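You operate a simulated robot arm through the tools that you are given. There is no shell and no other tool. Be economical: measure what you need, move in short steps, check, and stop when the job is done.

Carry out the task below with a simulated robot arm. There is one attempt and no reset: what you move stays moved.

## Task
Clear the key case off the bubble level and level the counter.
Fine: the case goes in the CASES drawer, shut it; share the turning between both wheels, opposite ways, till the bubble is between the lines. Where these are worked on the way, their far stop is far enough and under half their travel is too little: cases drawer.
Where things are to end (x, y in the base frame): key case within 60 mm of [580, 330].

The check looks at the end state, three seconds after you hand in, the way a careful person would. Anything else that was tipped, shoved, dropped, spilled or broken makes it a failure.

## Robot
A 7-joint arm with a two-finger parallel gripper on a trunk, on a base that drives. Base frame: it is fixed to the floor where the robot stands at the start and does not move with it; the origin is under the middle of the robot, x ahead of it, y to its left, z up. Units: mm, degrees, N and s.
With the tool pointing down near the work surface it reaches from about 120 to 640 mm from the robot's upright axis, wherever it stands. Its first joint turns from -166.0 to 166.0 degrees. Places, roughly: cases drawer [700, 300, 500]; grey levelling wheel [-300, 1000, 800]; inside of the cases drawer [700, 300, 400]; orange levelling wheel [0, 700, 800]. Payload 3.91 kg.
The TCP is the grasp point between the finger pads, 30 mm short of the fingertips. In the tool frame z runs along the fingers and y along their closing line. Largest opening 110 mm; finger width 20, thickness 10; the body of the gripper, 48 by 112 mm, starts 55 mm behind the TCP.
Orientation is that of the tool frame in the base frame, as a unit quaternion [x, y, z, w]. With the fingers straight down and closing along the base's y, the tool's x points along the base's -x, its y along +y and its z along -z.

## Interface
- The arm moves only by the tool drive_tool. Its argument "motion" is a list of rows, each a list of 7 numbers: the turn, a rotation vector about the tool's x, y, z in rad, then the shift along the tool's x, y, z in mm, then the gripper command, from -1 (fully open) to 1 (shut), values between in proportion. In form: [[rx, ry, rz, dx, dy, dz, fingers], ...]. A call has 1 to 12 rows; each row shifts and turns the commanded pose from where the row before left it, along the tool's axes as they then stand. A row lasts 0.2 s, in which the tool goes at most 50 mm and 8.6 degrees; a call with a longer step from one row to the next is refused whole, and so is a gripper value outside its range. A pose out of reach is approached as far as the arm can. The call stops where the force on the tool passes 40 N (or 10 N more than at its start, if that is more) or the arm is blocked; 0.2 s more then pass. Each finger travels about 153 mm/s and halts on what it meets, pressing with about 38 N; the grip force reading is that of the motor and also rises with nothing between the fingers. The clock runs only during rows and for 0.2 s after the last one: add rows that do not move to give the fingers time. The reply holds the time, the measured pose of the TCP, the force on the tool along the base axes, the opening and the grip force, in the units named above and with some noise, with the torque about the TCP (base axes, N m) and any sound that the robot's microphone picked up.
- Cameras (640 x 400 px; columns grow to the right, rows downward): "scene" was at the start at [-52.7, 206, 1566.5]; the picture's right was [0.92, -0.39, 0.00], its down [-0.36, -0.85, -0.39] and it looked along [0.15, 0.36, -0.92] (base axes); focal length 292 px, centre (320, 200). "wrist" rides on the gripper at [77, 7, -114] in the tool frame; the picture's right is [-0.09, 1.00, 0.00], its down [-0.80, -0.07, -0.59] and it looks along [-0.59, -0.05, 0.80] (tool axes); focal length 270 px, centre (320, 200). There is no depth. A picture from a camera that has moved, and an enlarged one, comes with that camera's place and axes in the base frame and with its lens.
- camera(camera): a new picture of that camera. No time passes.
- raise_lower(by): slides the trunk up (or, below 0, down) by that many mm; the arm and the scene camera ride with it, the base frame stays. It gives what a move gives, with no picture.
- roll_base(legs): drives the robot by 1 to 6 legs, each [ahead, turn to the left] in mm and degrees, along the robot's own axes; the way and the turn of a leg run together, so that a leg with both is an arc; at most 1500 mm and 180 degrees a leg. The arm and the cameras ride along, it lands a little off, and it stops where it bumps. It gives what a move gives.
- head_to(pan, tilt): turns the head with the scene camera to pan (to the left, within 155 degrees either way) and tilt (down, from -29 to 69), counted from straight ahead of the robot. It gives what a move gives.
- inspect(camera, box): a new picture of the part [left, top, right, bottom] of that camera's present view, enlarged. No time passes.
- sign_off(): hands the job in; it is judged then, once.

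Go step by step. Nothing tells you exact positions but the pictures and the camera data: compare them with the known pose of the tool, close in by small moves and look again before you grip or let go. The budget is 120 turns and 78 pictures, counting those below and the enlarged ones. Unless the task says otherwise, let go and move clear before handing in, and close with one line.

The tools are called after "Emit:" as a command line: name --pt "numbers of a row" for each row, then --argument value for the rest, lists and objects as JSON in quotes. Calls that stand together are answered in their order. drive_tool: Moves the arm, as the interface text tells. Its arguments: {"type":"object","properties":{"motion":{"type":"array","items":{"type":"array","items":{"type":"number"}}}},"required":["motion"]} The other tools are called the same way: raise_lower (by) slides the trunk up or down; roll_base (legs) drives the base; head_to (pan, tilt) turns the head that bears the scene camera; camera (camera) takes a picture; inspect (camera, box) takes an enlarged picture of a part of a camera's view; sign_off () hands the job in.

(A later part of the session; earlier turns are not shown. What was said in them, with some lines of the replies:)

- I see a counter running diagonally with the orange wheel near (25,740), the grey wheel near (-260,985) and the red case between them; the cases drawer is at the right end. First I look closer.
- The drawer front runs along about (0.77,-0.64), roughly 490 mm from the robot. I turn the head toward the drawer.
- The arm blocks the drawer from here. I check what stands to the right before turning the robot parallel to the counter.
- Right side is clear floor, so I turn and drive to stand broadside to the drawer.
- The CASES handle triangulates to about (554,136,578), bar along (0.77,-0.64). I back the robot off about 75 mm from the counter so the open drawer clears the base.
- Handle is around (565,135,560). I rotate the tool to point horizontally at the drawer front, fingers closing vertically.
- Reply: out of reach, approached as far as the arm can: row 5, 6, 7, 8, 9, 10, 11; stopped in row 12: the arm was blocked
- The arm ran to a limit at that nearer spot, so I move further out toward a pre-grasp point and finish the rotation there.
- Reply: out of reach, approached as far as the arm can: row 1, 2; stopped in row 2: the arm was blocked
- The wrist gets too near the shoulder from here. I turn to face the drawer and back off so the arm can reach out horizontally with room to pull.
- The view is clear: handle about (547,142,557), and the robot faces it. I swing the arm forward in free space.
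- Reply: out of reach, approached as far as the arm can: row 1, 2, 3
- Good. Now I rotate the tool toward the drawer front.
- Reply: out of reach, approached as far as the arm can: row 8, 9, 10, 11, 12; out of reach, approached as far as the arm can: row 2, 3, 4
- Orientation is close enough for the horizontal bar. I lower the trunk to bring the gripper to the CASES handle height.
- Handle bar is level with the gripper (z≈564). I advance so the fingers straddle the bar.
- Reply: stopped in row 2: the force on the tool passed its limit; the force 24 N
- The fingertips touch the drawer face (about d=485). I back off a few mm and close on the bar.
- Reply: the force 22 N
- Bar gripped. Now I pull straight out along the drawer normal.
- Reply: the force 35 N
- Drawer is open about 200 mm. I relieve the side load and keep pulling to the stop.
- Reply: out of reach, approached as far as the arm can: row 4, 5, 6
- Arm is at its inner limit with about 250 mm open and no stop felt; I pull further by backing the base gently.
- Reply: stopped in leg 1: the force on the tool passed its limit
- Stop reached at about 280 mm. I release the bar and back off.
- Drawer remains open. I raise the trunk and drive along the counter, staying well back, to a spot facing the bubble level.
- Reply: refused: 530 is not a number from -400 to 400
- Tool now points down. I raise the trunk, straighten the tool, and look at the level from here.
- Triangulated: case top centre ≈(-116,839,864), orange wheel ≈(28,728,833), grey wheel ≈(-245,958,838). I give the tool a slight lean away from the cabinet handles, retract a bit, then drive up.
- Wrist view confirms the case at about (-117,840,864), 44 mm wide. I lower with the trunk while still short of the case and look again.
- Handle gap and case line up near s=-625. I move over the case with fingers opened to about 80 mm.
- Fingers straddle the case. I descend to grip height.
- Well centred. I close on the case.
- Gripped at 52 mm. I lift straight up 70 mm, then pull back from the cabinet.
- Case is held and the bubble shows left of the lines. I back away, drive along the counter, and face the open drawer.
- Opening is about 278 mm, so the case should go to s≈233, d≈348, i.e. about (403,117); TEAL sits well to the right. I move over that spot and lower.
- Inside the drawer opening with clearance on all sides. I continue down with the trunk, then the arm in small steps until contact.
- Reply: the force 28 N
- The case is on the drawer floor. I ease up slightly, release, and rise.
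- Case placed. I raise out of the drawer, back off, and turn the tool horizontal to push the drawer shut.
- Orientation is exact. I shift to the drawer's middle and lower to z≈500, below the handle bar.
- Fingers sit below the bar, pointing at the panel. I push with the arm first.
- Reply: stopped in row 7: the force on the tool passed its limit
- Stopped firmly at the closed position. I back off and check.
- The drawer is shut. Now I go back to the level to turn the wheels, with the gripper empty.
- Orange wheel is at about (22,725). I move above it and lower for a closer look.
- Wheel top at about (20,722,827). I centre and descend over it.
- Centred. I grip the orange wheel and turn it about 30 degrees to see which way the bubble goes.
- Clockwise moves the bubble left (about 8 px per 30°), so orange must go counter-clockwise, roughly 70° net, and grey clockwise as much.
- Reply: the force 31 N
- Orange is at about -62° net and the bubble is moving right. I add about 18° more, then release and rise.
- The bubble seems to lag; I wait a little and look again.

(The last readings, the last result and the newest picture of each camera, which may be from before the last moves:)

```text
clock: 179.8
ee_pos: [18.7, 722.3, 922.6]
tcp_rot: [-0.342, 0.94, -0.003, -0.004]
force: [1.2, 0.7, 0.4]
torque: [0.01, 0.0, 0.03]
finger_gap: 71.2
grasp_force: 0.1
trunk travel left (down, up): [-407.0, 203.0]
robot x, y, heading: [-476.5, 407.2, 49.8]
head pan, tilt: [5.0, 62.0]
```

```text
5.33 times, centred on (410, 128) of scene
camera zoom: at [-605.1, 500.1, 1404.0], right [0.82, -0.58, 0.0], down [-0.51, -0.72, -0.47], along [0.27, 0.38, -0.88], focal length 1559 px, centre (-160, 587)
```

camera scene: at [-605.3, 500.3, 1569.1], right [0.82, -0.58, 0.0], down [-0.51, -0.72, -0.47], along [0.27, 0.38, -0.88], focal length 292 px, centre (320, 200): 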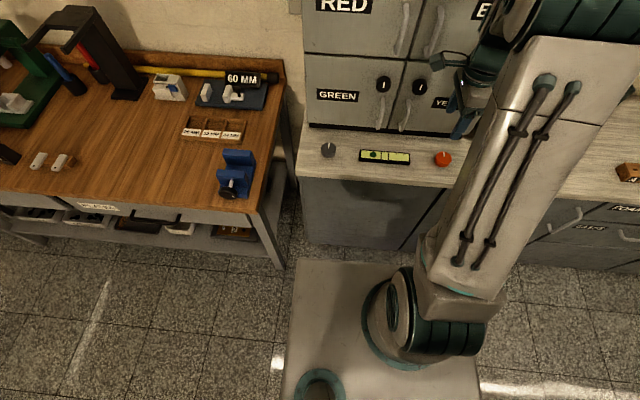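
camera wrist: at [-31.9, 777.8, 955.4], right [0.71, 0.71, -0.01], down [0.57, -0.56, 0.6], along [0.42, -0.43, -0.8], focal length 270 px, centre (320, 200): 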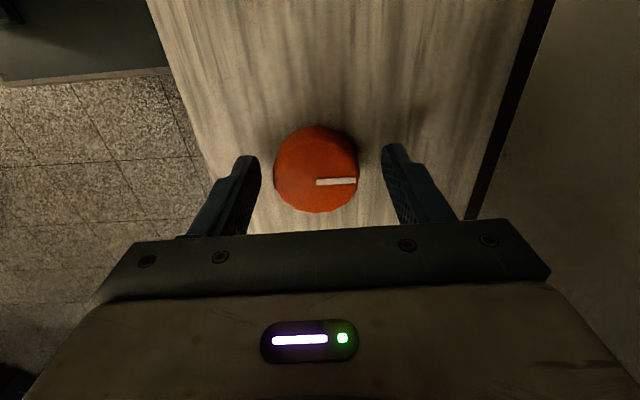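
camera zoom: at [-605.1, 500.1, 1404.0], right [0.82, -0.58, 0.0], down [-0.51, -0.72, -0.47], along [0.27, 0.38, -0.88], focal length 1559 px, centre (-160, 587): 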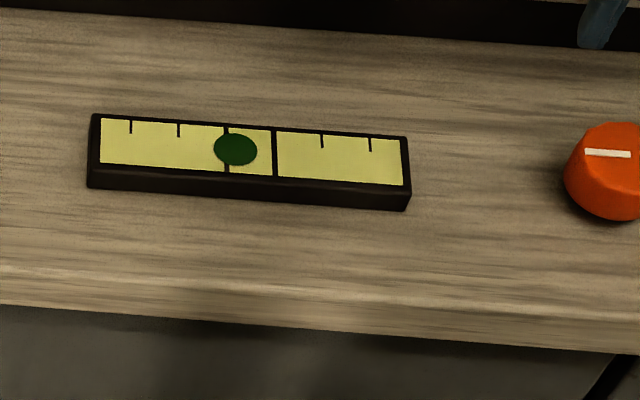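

Settled: orange alone (−80°) moved it 29 of the 37 px needed, so an even share is about 50° each. I turn orange back about 29°.

Emit:
drive_tool --pt "0 0 0 0 0 30 -0.3" --pt "0 0 0 0 0 30 -0.3" --pt "0 0 0 0 0 20 -0.3" --pt "0 0 0 0 0 0 0.2" --pt "0 0 0 0 0 0 1" --pt "0 0 0 0 0 0 1" --pt "0 0 0.1265 0 0 0 1" --pt "0 0 0.1265 0 0 0 1" --pt "0 0 0.1265 0 0 0 1" --pt "0 0 0.1265 0 0 0 1" --pt "0 0 0 0 0 0 1"

Emit:
drive_tool --pt "0 0 0 0 0 0 0" --pt "0 0 0 0 0 0 -0.3" --pt "0 0 0 0 0 0 -0.3" --pt "0 0 0 0 0 -20 -0.3" --pt "0 0 0 0 0 -30 -0.3" --pt "0 0 0 0 0 -40 -0.3" --pt "0 0 0 0 0 -40 -0.3" --pt "0 0 0 0 0 0 -0.3"

Emit:
inspect --camera "scene" --box '[300, 50, 500, 200]'

```text
clock: 182.2
ee_pos: [22.0, 719.7, 843.0]
tcp_rot: [-0.095, 0.995, -0.003, -0.002]
force: [19.0, -16.6, 4.2]
torque: [-0.2, 0.14, 0.0]
finger_gap: 47.3
grasp_force: 45.0
trunk travel left (down, up): [-407.0, 203.0]
robot x, y, heading: [-481.0, 405.4, 49.6]
head pan, tilt: [5.0, 62.0]
```

```text
clock: 184.0
ee_pos: [23.0, 720.8, 971.5]
tcp_rot: [-0.096, 0.995, -0.003, -0.004]
force: [0.1, -0.1, 0.4]
torque: [0.02, -0.02, 0.01]
finger_gap: 72.0
grasp_force: 0.0
trunk travel left (down, up): [-407.0, 203.0]
robot x, y, heading: [-480.5, 409.4, 49.9]
head pan, tilt: [5.0, 62.0]
```

```text
2.67 times, centred on (400, 125) of scene
camera zoom: at [-605.1, 499.9, 1404.0], right [0.82, -0.58, 0.0], down [-0.51, -0.72, -0.47], along [0.27, 0.38, -0.88], focal length 780 px, centre (107, 400)
```

zoom: 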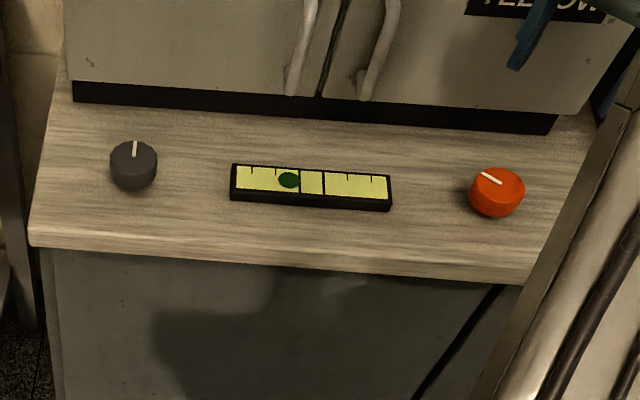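

Orange sits near −50°. Now I retract from the cabinet handles, travel along to the grey wheel and look.

Emit:
drive_tool --pt "0 0 0 23.3 -19 0 -0.3" --pt "0 0 0 23.3 -19 0 -0.3" --pt "0 0 0 28 34.6 0 -0.3" --pt "0 0 0 28 34.6 0 -0.3" --pt "0 0 0 28 34.6 0 -0.3" --pt "0 0 0 28 34.6 0 -0.3" --pt "0 0 0 28 34.6 0 -0.3" --pt "0 0 0 28 34.6 0 -0.3" --pt "0 0 0 28 34.6 0 -0.3" --pt "0 0 0 28 34.6 0 -0.3" --pt "0 0 0 0 0 0 -0.3"

Emit:
camera --camera "wrist"

Emit:
camera --camera "scene"

```text
clock: 186.4
ee_pos: [-290.3, 905.3, 972.3]
tcp_rot: [-0.095, 0.996, -0.003, -0.003]
force: [-0.3, -0.1, -1.0]
torque: [0.02, -0.02, 0.01]
finger_gap: 71.8
grasp_force: 0.1
trunk travel left (down, up): [-407.0, 203.0]
robot x, y, heading: [-482.3, 406.3, 49.6]
head pan, tilt: [5.0, 62.0]
```

```text
16 pictures are left
camera wrist: at [-365.4, 897.8, 1087.0], right [-0.1, 0.99, -0.01], down [0.8, 0.09, 0.59], along [0.59, 0.06, -0.81], focal length 270 px, centre (320, 200)
```

wrist: 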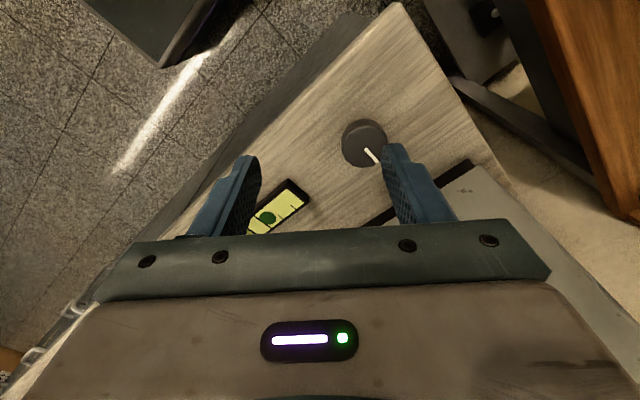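

```text
15 pictures are left
camera scene: at [-605.3, 500.3, 1404.0], right [0.82, -0.58, 0.0], down [-0.51, -0.72, -0.47], along [0.27, 0.38, -0.88], focal length 292 px, centre (320, 200)
```

scene: 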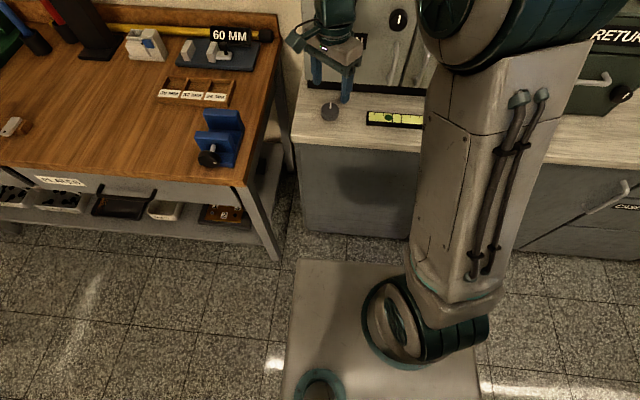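

Grey wheel is near (-254,952). I move above it, drop a little and check centring.

Emit:
drive_tool --pt "0 0 0 -22.3 19.5 0 -0.3" --pt "0 0 0 -22.3 19.5 0 -0.3" --pt "0 0 0 0 0 30 -0.3" --pt "0 0 0 0 0 30 -0.3" --pt "0 0 0 0 0 0 -0.3"

Emit:
camera --camera "wrist"

```text
clock: 187.6
ee_pos: [-252.7, 953.6, 911.6]
tcp_rot: [-0.096, 0.995, -0.003, -0.003]
force: [-0.4, 0.0, -0.3]
torque: [-0.02, 0.0, -0.02]
finger_gap: 71.8
grasp_force: 0.1
trunk travel left (down, up): [-407.0, 203.0]
robot x, y, heading: [-479.2, 406.3, 49.8]
head pan, tilt: [5.0, 62.0]
```

```text
14 pictures are left
camera wrist: at [-328.6, 945.0, 1025.9], right [-0.1, 0.99, -0.01], down [0.8, 0.09, 0.59], along [0.59, 0.06, -0.81], focal length 270 px, centre (320, 200)
```

wrist: 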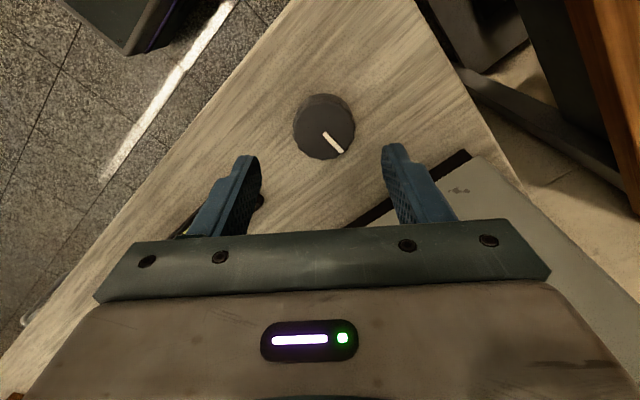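

Emit:
drive_tool --pt "0 0 0 0 4 20 -0.3" --pt "0 0 0 0 0 25 -0.3" --pt "0 0 0 0 0 24 -0.3" --pt "0 0 0 0 0 0 0.2" --pt "0 0 0 0 0 0 1" --pt "0 0 0 0 0 0 1"

Emit:
drive_tool --pt "0 0 0.1255 0 0 0 1" --pt "0 0 0.1255 0 0 0 1" --pt "0 0 0.1255 0 0 0 1" --pt "0 0 0.1255 0 0 0 1" --pt "0 0 0.1255 0 0 0 1" --pt "0 0 0.1255 0 0 0 1" --pt "0 0 0.1255 0 0 0 1" --pt "0 0 0 0 0 0 1" --pt "0 0 0 0 0 0 1" --pt "0 0 0 0 0 0 1" --pt "0 0 0 0 0 0 1"

Emit:
inspect --camera "scene" --box '[300, 60, 480, 160]'

```text
clock: 189.0
ee_pos: [-256.4, 955.4, 843.2]
tcp_rot: [-0.095, 0.995, -0.002, -0.003]
force: [-0.4, -1.7, -4.3]
torque: [1.0, 0.06, -0.01]
finger_gap: 47.3
grasp_force: 45.1
trunk travel left (down, up): [-407.0, 203.0]
robot x, y, heading: [-479.4, 402.8, 49.9]
head pan, tilt: [5.0, 62.0]
```

```text
clock: 191.4
ee_pos: [-253.6, 958.1, 843.3]
tcp_rot: [0.336, 0.942, -0.002, -0.001]
force: [9.0, 27.3, 6.8]
torque: [1.0, -0.25, 0.11]
finger_gap: 47.8
grasp_force: 45.2
trunk travel left (down, up): [-407.0, 203.0]
robot x, y, heading: [-479.0, 408.0, 49.6]
head pan, tilt: [5.0, 62.0]
```

```text
3.56 times, centred on (390, 110) of scene
camera zoom: at [-604.5, 502.6, 1403.9], right [0.82, -0.58, 0.0], down [-0.51, -0.72, -0.47], along [0.27, 0.38, -0.88], focal length 1039 px, centre (71, 520)
```

zoom: 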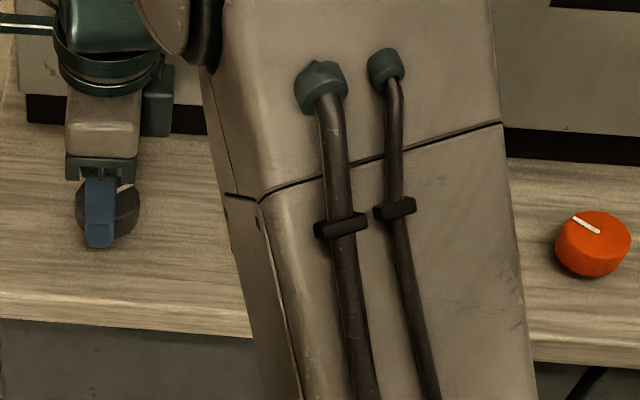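

The arm hides the level. I release, rise and look through the wrist camera.

Emit:
drive_tool --pt "0 0 0 0 0 0 0" --pt "0 0 0 0 0 0 -0.3" --pt "0 0 0 0 0 0 -0.3" --pt "0 0 0 0 0 -20 -0.3" --pt "0 0 0 0 0 -30 -0.3" --pt "0 0 0 0 0 -40 -0.3" --pt "0 0 0 0 -20 -40 -0.3" --pt "0 0 0 0 -30 -40 -0.3" --pt "0 0 0 0 -30 0 -0.3" --pt "0 0 0 0 0 0 -0.3"

Emit:
camera --camera "wrist"

```text
clock: 193.6
ee_pos: [-303.3, 894.0, 1013.3]
tcp_rot: [0.336, 0.942, -0.004, -0.002]
force: [0.3, 0.3, 0.7]
torque: [-0.02, -0.01, 0.01]
finger_gap: 71.3
grasp_force: 0.0
trunk travel left (down, up): [-407.0, 203.0]
robot x, y, heading: [-475.5, 403.8, 49.7]
head pan, tilt: [5.0, 62.0]
```

```text
12 pictures are left
camera wrist: at [-357.6, 949.8, 1127.1], right [0.7, 0.72, -0.01], down [0.58, -0.56, 0.6], along [0.42, -0.42, -0.8], focal length 270 px, centre (320, 200)
```

wrist: 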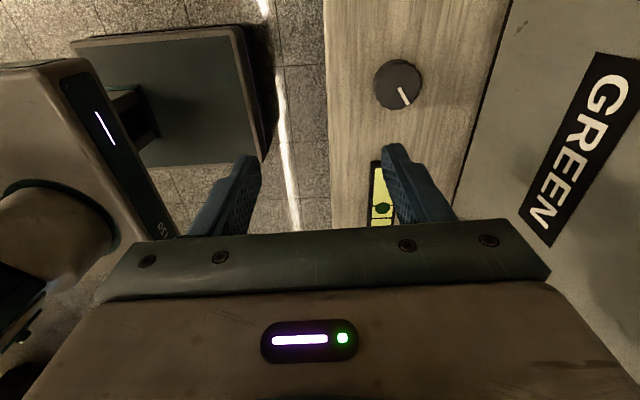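

Emit:
drive_tool --pt "0 0 0 -42 0 0 -0.3" --pt "0 0 0 -42 0 0 -0.3" --pt "0 0 0 -42 0 0 -0.3" --pt "0 0 0 -42 0 0 -0.3" --pt "0 0 0 0 0 0 -0.3"

Emit:
inspect --camera "wrist" --box '[300, 0, 500, 140]'

```text
clock: 194.8
ee_pos: [-173.8, 789.3, 1013.2]
tcp_rot: [0.336, 0.942, -0.004, -0.001]
force: [0.1, -0.5, 0.4]
torque: [-0.01, 0.02, -0.02]
finger_gap: 71.6
grasp_force: 0.1
trunk travel left (down, up): [-407.0, 203.0]
robot x, y, heading: [-481.9, 406.3, 49.7]
head pan, tilt: [5.0, 62.0]
```

```text
2.86 times, centred on (400, 70) of wrist
camera zoom: at [-227.7, 843.9, 1127.4], right [0.7, 0.72, -0.01], down [0.58, -0.56, 0.59], along [0.42, -0.42, -0.8], focal length 772 px, centre (91, 571)
```

zoom: 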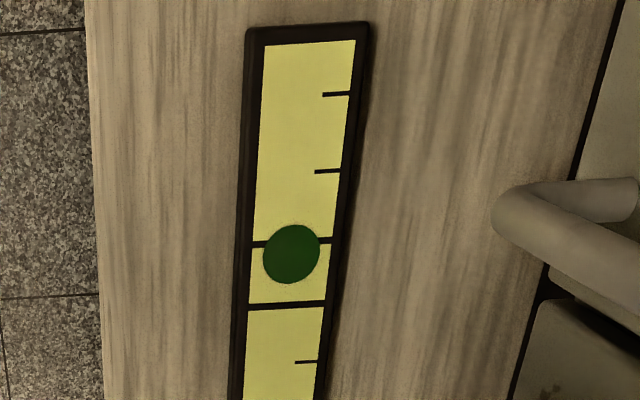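

The bubble touches the left line; about 7 px (~20°) more is needed. I give orange about 11° more counter-clockwise, then grey the rest.

Emit:
drive_tool --pt "0 0 0 -45 0 0 -0.3" --pt "0 0 0 -45 0 0 -0.3" --pt "0 0 0 -45 0 0 -0.3" --pt "0 0 0 -45 0 0 -0.3" --pt "0 0 0 -14 35.4 0 -0.3" --pt "0 0 0 0 35.4 0 -0.3" --pt "0 0 0 0 0 40 -0.3" --pt "0 0 0 0 0 40 -0.3" --pt "0 0 0 0 0 30 -0.3" --pt "0 0 0 0 0 0 -0.3"

Emit:
camera --camera "wrist"

```text
clock: 197.0
ee_pos: [18.7, 721.8, 904.1]
tcp_rot: [0.337, 0.942, -0.004, -0.002]
force: [-0.2, 0.4, 0.3]
torque: [0.0, 0.0, 0.01]
finger_gap: 71.5
grasp_force: 0.0
trunk travel left (down, up): [-407.0, 203.0]
robot x, y, heading: [-480.9, 405.3, 49.8]
head pan, tilt: [5.0, 62.0]
```

```text
10 pictures are left
camera wrist: at [-35.3, 775.0, 1018.1], right [0.7, 0.72, -0.01], down [0.58, -0.56, 0.59], along [0.42, -0.42, -0.8], focal length 270 px, centre (320, 200)
```

wrist: 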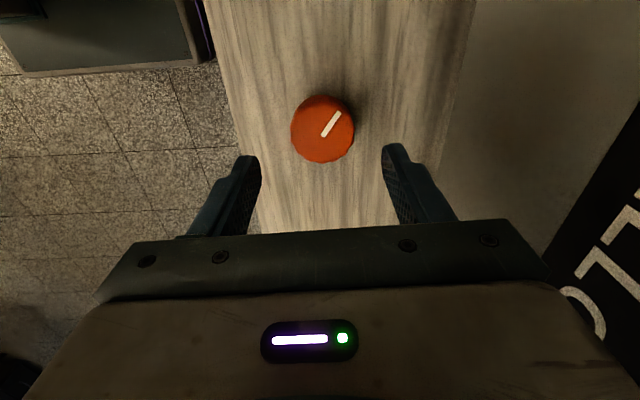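

Marks show orange about 55° and grey about 65° turned, so I put the remaining ~18° on orange.

Emit:
drive_tool --pt "0 0 0 0 0 30 -0.3" --pt "0 0 0 0 0 32 -0.3" --pt "0 0 0 0 0 0 0.2" --pt "0 0 0 0 0 0 1" --pt "0 0 0 0 0 0 1" --pt "0 0 -0.105 0 0 0 1" --pt "0 0 -0.105 0 0 0 1" --pt "0 0 -0.105 0 0 0 1" --pt "0 0 0 0 0 0 1" --pt "0 0 0 0 0 0 1"

Emit:
drive_tool --pt "0 0 0 0 0 0 0" --pt "0 0 0 0 0 0 -0.3" --pt "0 0 0 0 0 0 -0.3" --pt "0 0 0 0 0 -20 -0.3" --pt "0 0 0 0 0 -30 -0.3" --pt "0 0 0 0 0 -40 -0.3" --pt "0 0 0 0 0 0 -0.3" --pt "0 0 0 0 0 0 -0.3" --pt "0 0 0 0 0 0 -0.3" --pt "0 0 0 0 0 0 -0.3"

Emit:
inspect --camera "scene" --box '[340, 85, 500, 165]'

```text
clock: 199.2
ee_pos: [21.1, 720.2, 840.5]
tcp_rot: [0.184, 0.983, -0.004, -0.002]
force: [6.1, 8.5, -2.9]
torque: [0.63, -0.88, 0.01]
finger_gap: 47.6
grasp_force: 45.1
trunk travel left (down, up): [-407.0, 203.0]
robot x, y, heading: [-478.7, 406.1, 49.9]
head pan, tilt: [5.0, 62.0]
```

```text
clock: 201.4
ee_pos: [20.2, 718.1, 929.2]
tcp_rot: [0.183, 0.983, -0.003, -0.003]
force: [-0.2, 0.7, -0.2]
torque: [-0.01, -0.02, -0.02]
finger_gap: 71.4
grasp_force: 0.1
trunk travel left (down, up): [-407.0, 203.0]
robot x, y, heading: [-479.4, 406.9, 49.8]
head pan, tilt: [5.0, 62.0]
```

```text
4.00 times, centred on (420, 125) of scene
camera zoom: at [-605.0, 500.1, 1404.0], right [0.82, -0.58, 0.0], down [-0.51, -0.72, -0.47], along [0.27, 0.38, -0.88], focal length 1169 px, centre (-80, 500)
```

zoom: 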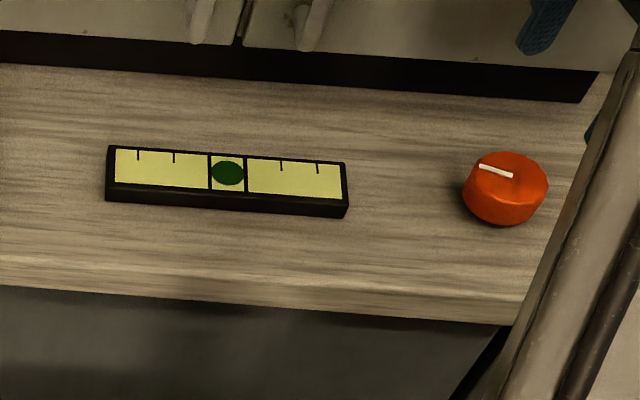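

The bubble is centred between the lines. I move clear and take a last check.

Emit:
drive_tool --pt "0 0 0 0 0 -40 -0.3" --pt "0 0 0 0 0 -40 -0.3" --pt "0 0 0 0 -30 0 -0.3" --pt "0 0 0 0 -30 0 -0.3" --pt "0 0 0 0 0 0 -0.3"

Emit:
roll_base --legs '[[-250, 0]]'

Emit:
head_to --pan 0 --tilt 45

Emit:
camera --camera "scene"

Emit:
inspect --camera "scene" --box '[280, 140, 480, 240]'

```text
clock: 202.6
ee_pos: [-0.5, 661.0, 1010.7]
tcp_rot: [0.183, 0.983, -0.003, -0.003]
force: [0.0, -0.5, -0.4]
torque: [0.01, -0.05, 0.01]
finger_gap: 71.4
grasp_force: 0.0
trunk travel left (down, up): [-407.0, 203.0]
robot x, y, heading: [-479.7, 407.4, 49.5]
head pan, tilt: [5.0, 62.0]
```

```text
clock: 204.4
ee_pos: [-164.5, 468.2, 1010.7]
tcp_rot: [0.184, 0.983, -0.004, -0.001]
force: [0.1, 0.0, -0.2]
torque: [-0.02, 0.04, 0.01]
finger_gap: 71.4
grasp_force: 0.1
trunk travel left (down, up): [-407.0, 203.0]
robot x, y, heading: [-644.9, 212.3, 49.7]
head pan, tilt: [5.0, 62.0]
```

```text
clock: 205.2
ee_pos: [-165.2, 467.7, 1011.7]
tcp_rot: [0.183, 0.983, -0.003, -0.002]
force: [-0.9, -0.8, -0.4]
torque: [0.02, -0.03, 0.01]
finger_gap: 71.5
grasp_force: 0.1
trunk travel left (down, up): [-407.0, 203.0]
robot x, y, heading: [-642.1, 211.8, 49.9]
head pan, tilt: [0.0, 45.0]
```

```text
8 pictures are left
camera scene: at [-754.6, 316.0, 1425.7], right [0.77, -0.64, 0.0], down [-0.46, -0.54, -0.71], along [0.45, 0.54, -0.71], focal length 292 px, centre (320, 200)
```

scene: 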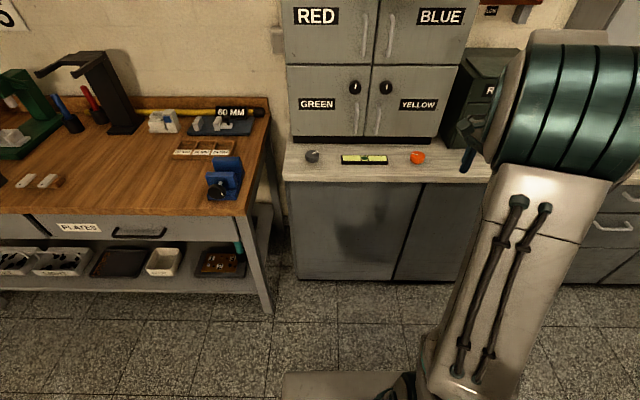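

```text
3.20 times, centred on (380, 190) of scene
camera zoom: at [-754.6, 316.0, 1425.7], right [0.77, -0.64, 0.0], down [-0.46, -0.54, -0.71], along [0.45, 0.54, -0.71], focal length 935 px, centre (128, 232)
```

zoom: 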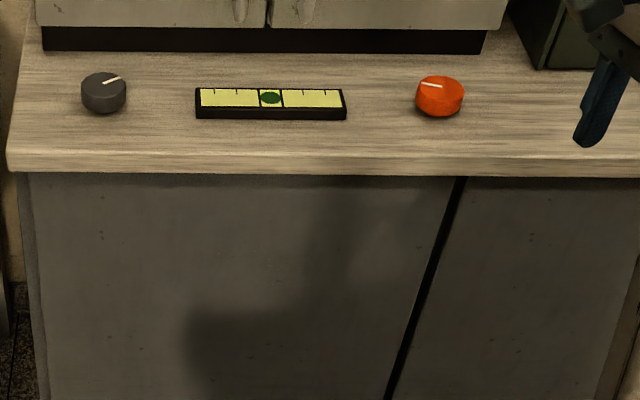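

The bubble sits between the lines, both wheels are turned opposite ways, the drawer is shut, and the arm is clear. I hand in.

Emit:
sign_off

```text
The job is handed in.
```

The key case is in the CASES drawer, the drawer is shut, and the bubble sits between the lines, with the wheels turned about equally in opposite directions; I didn't reopen the drawer to check whether the case shifted as it closed.
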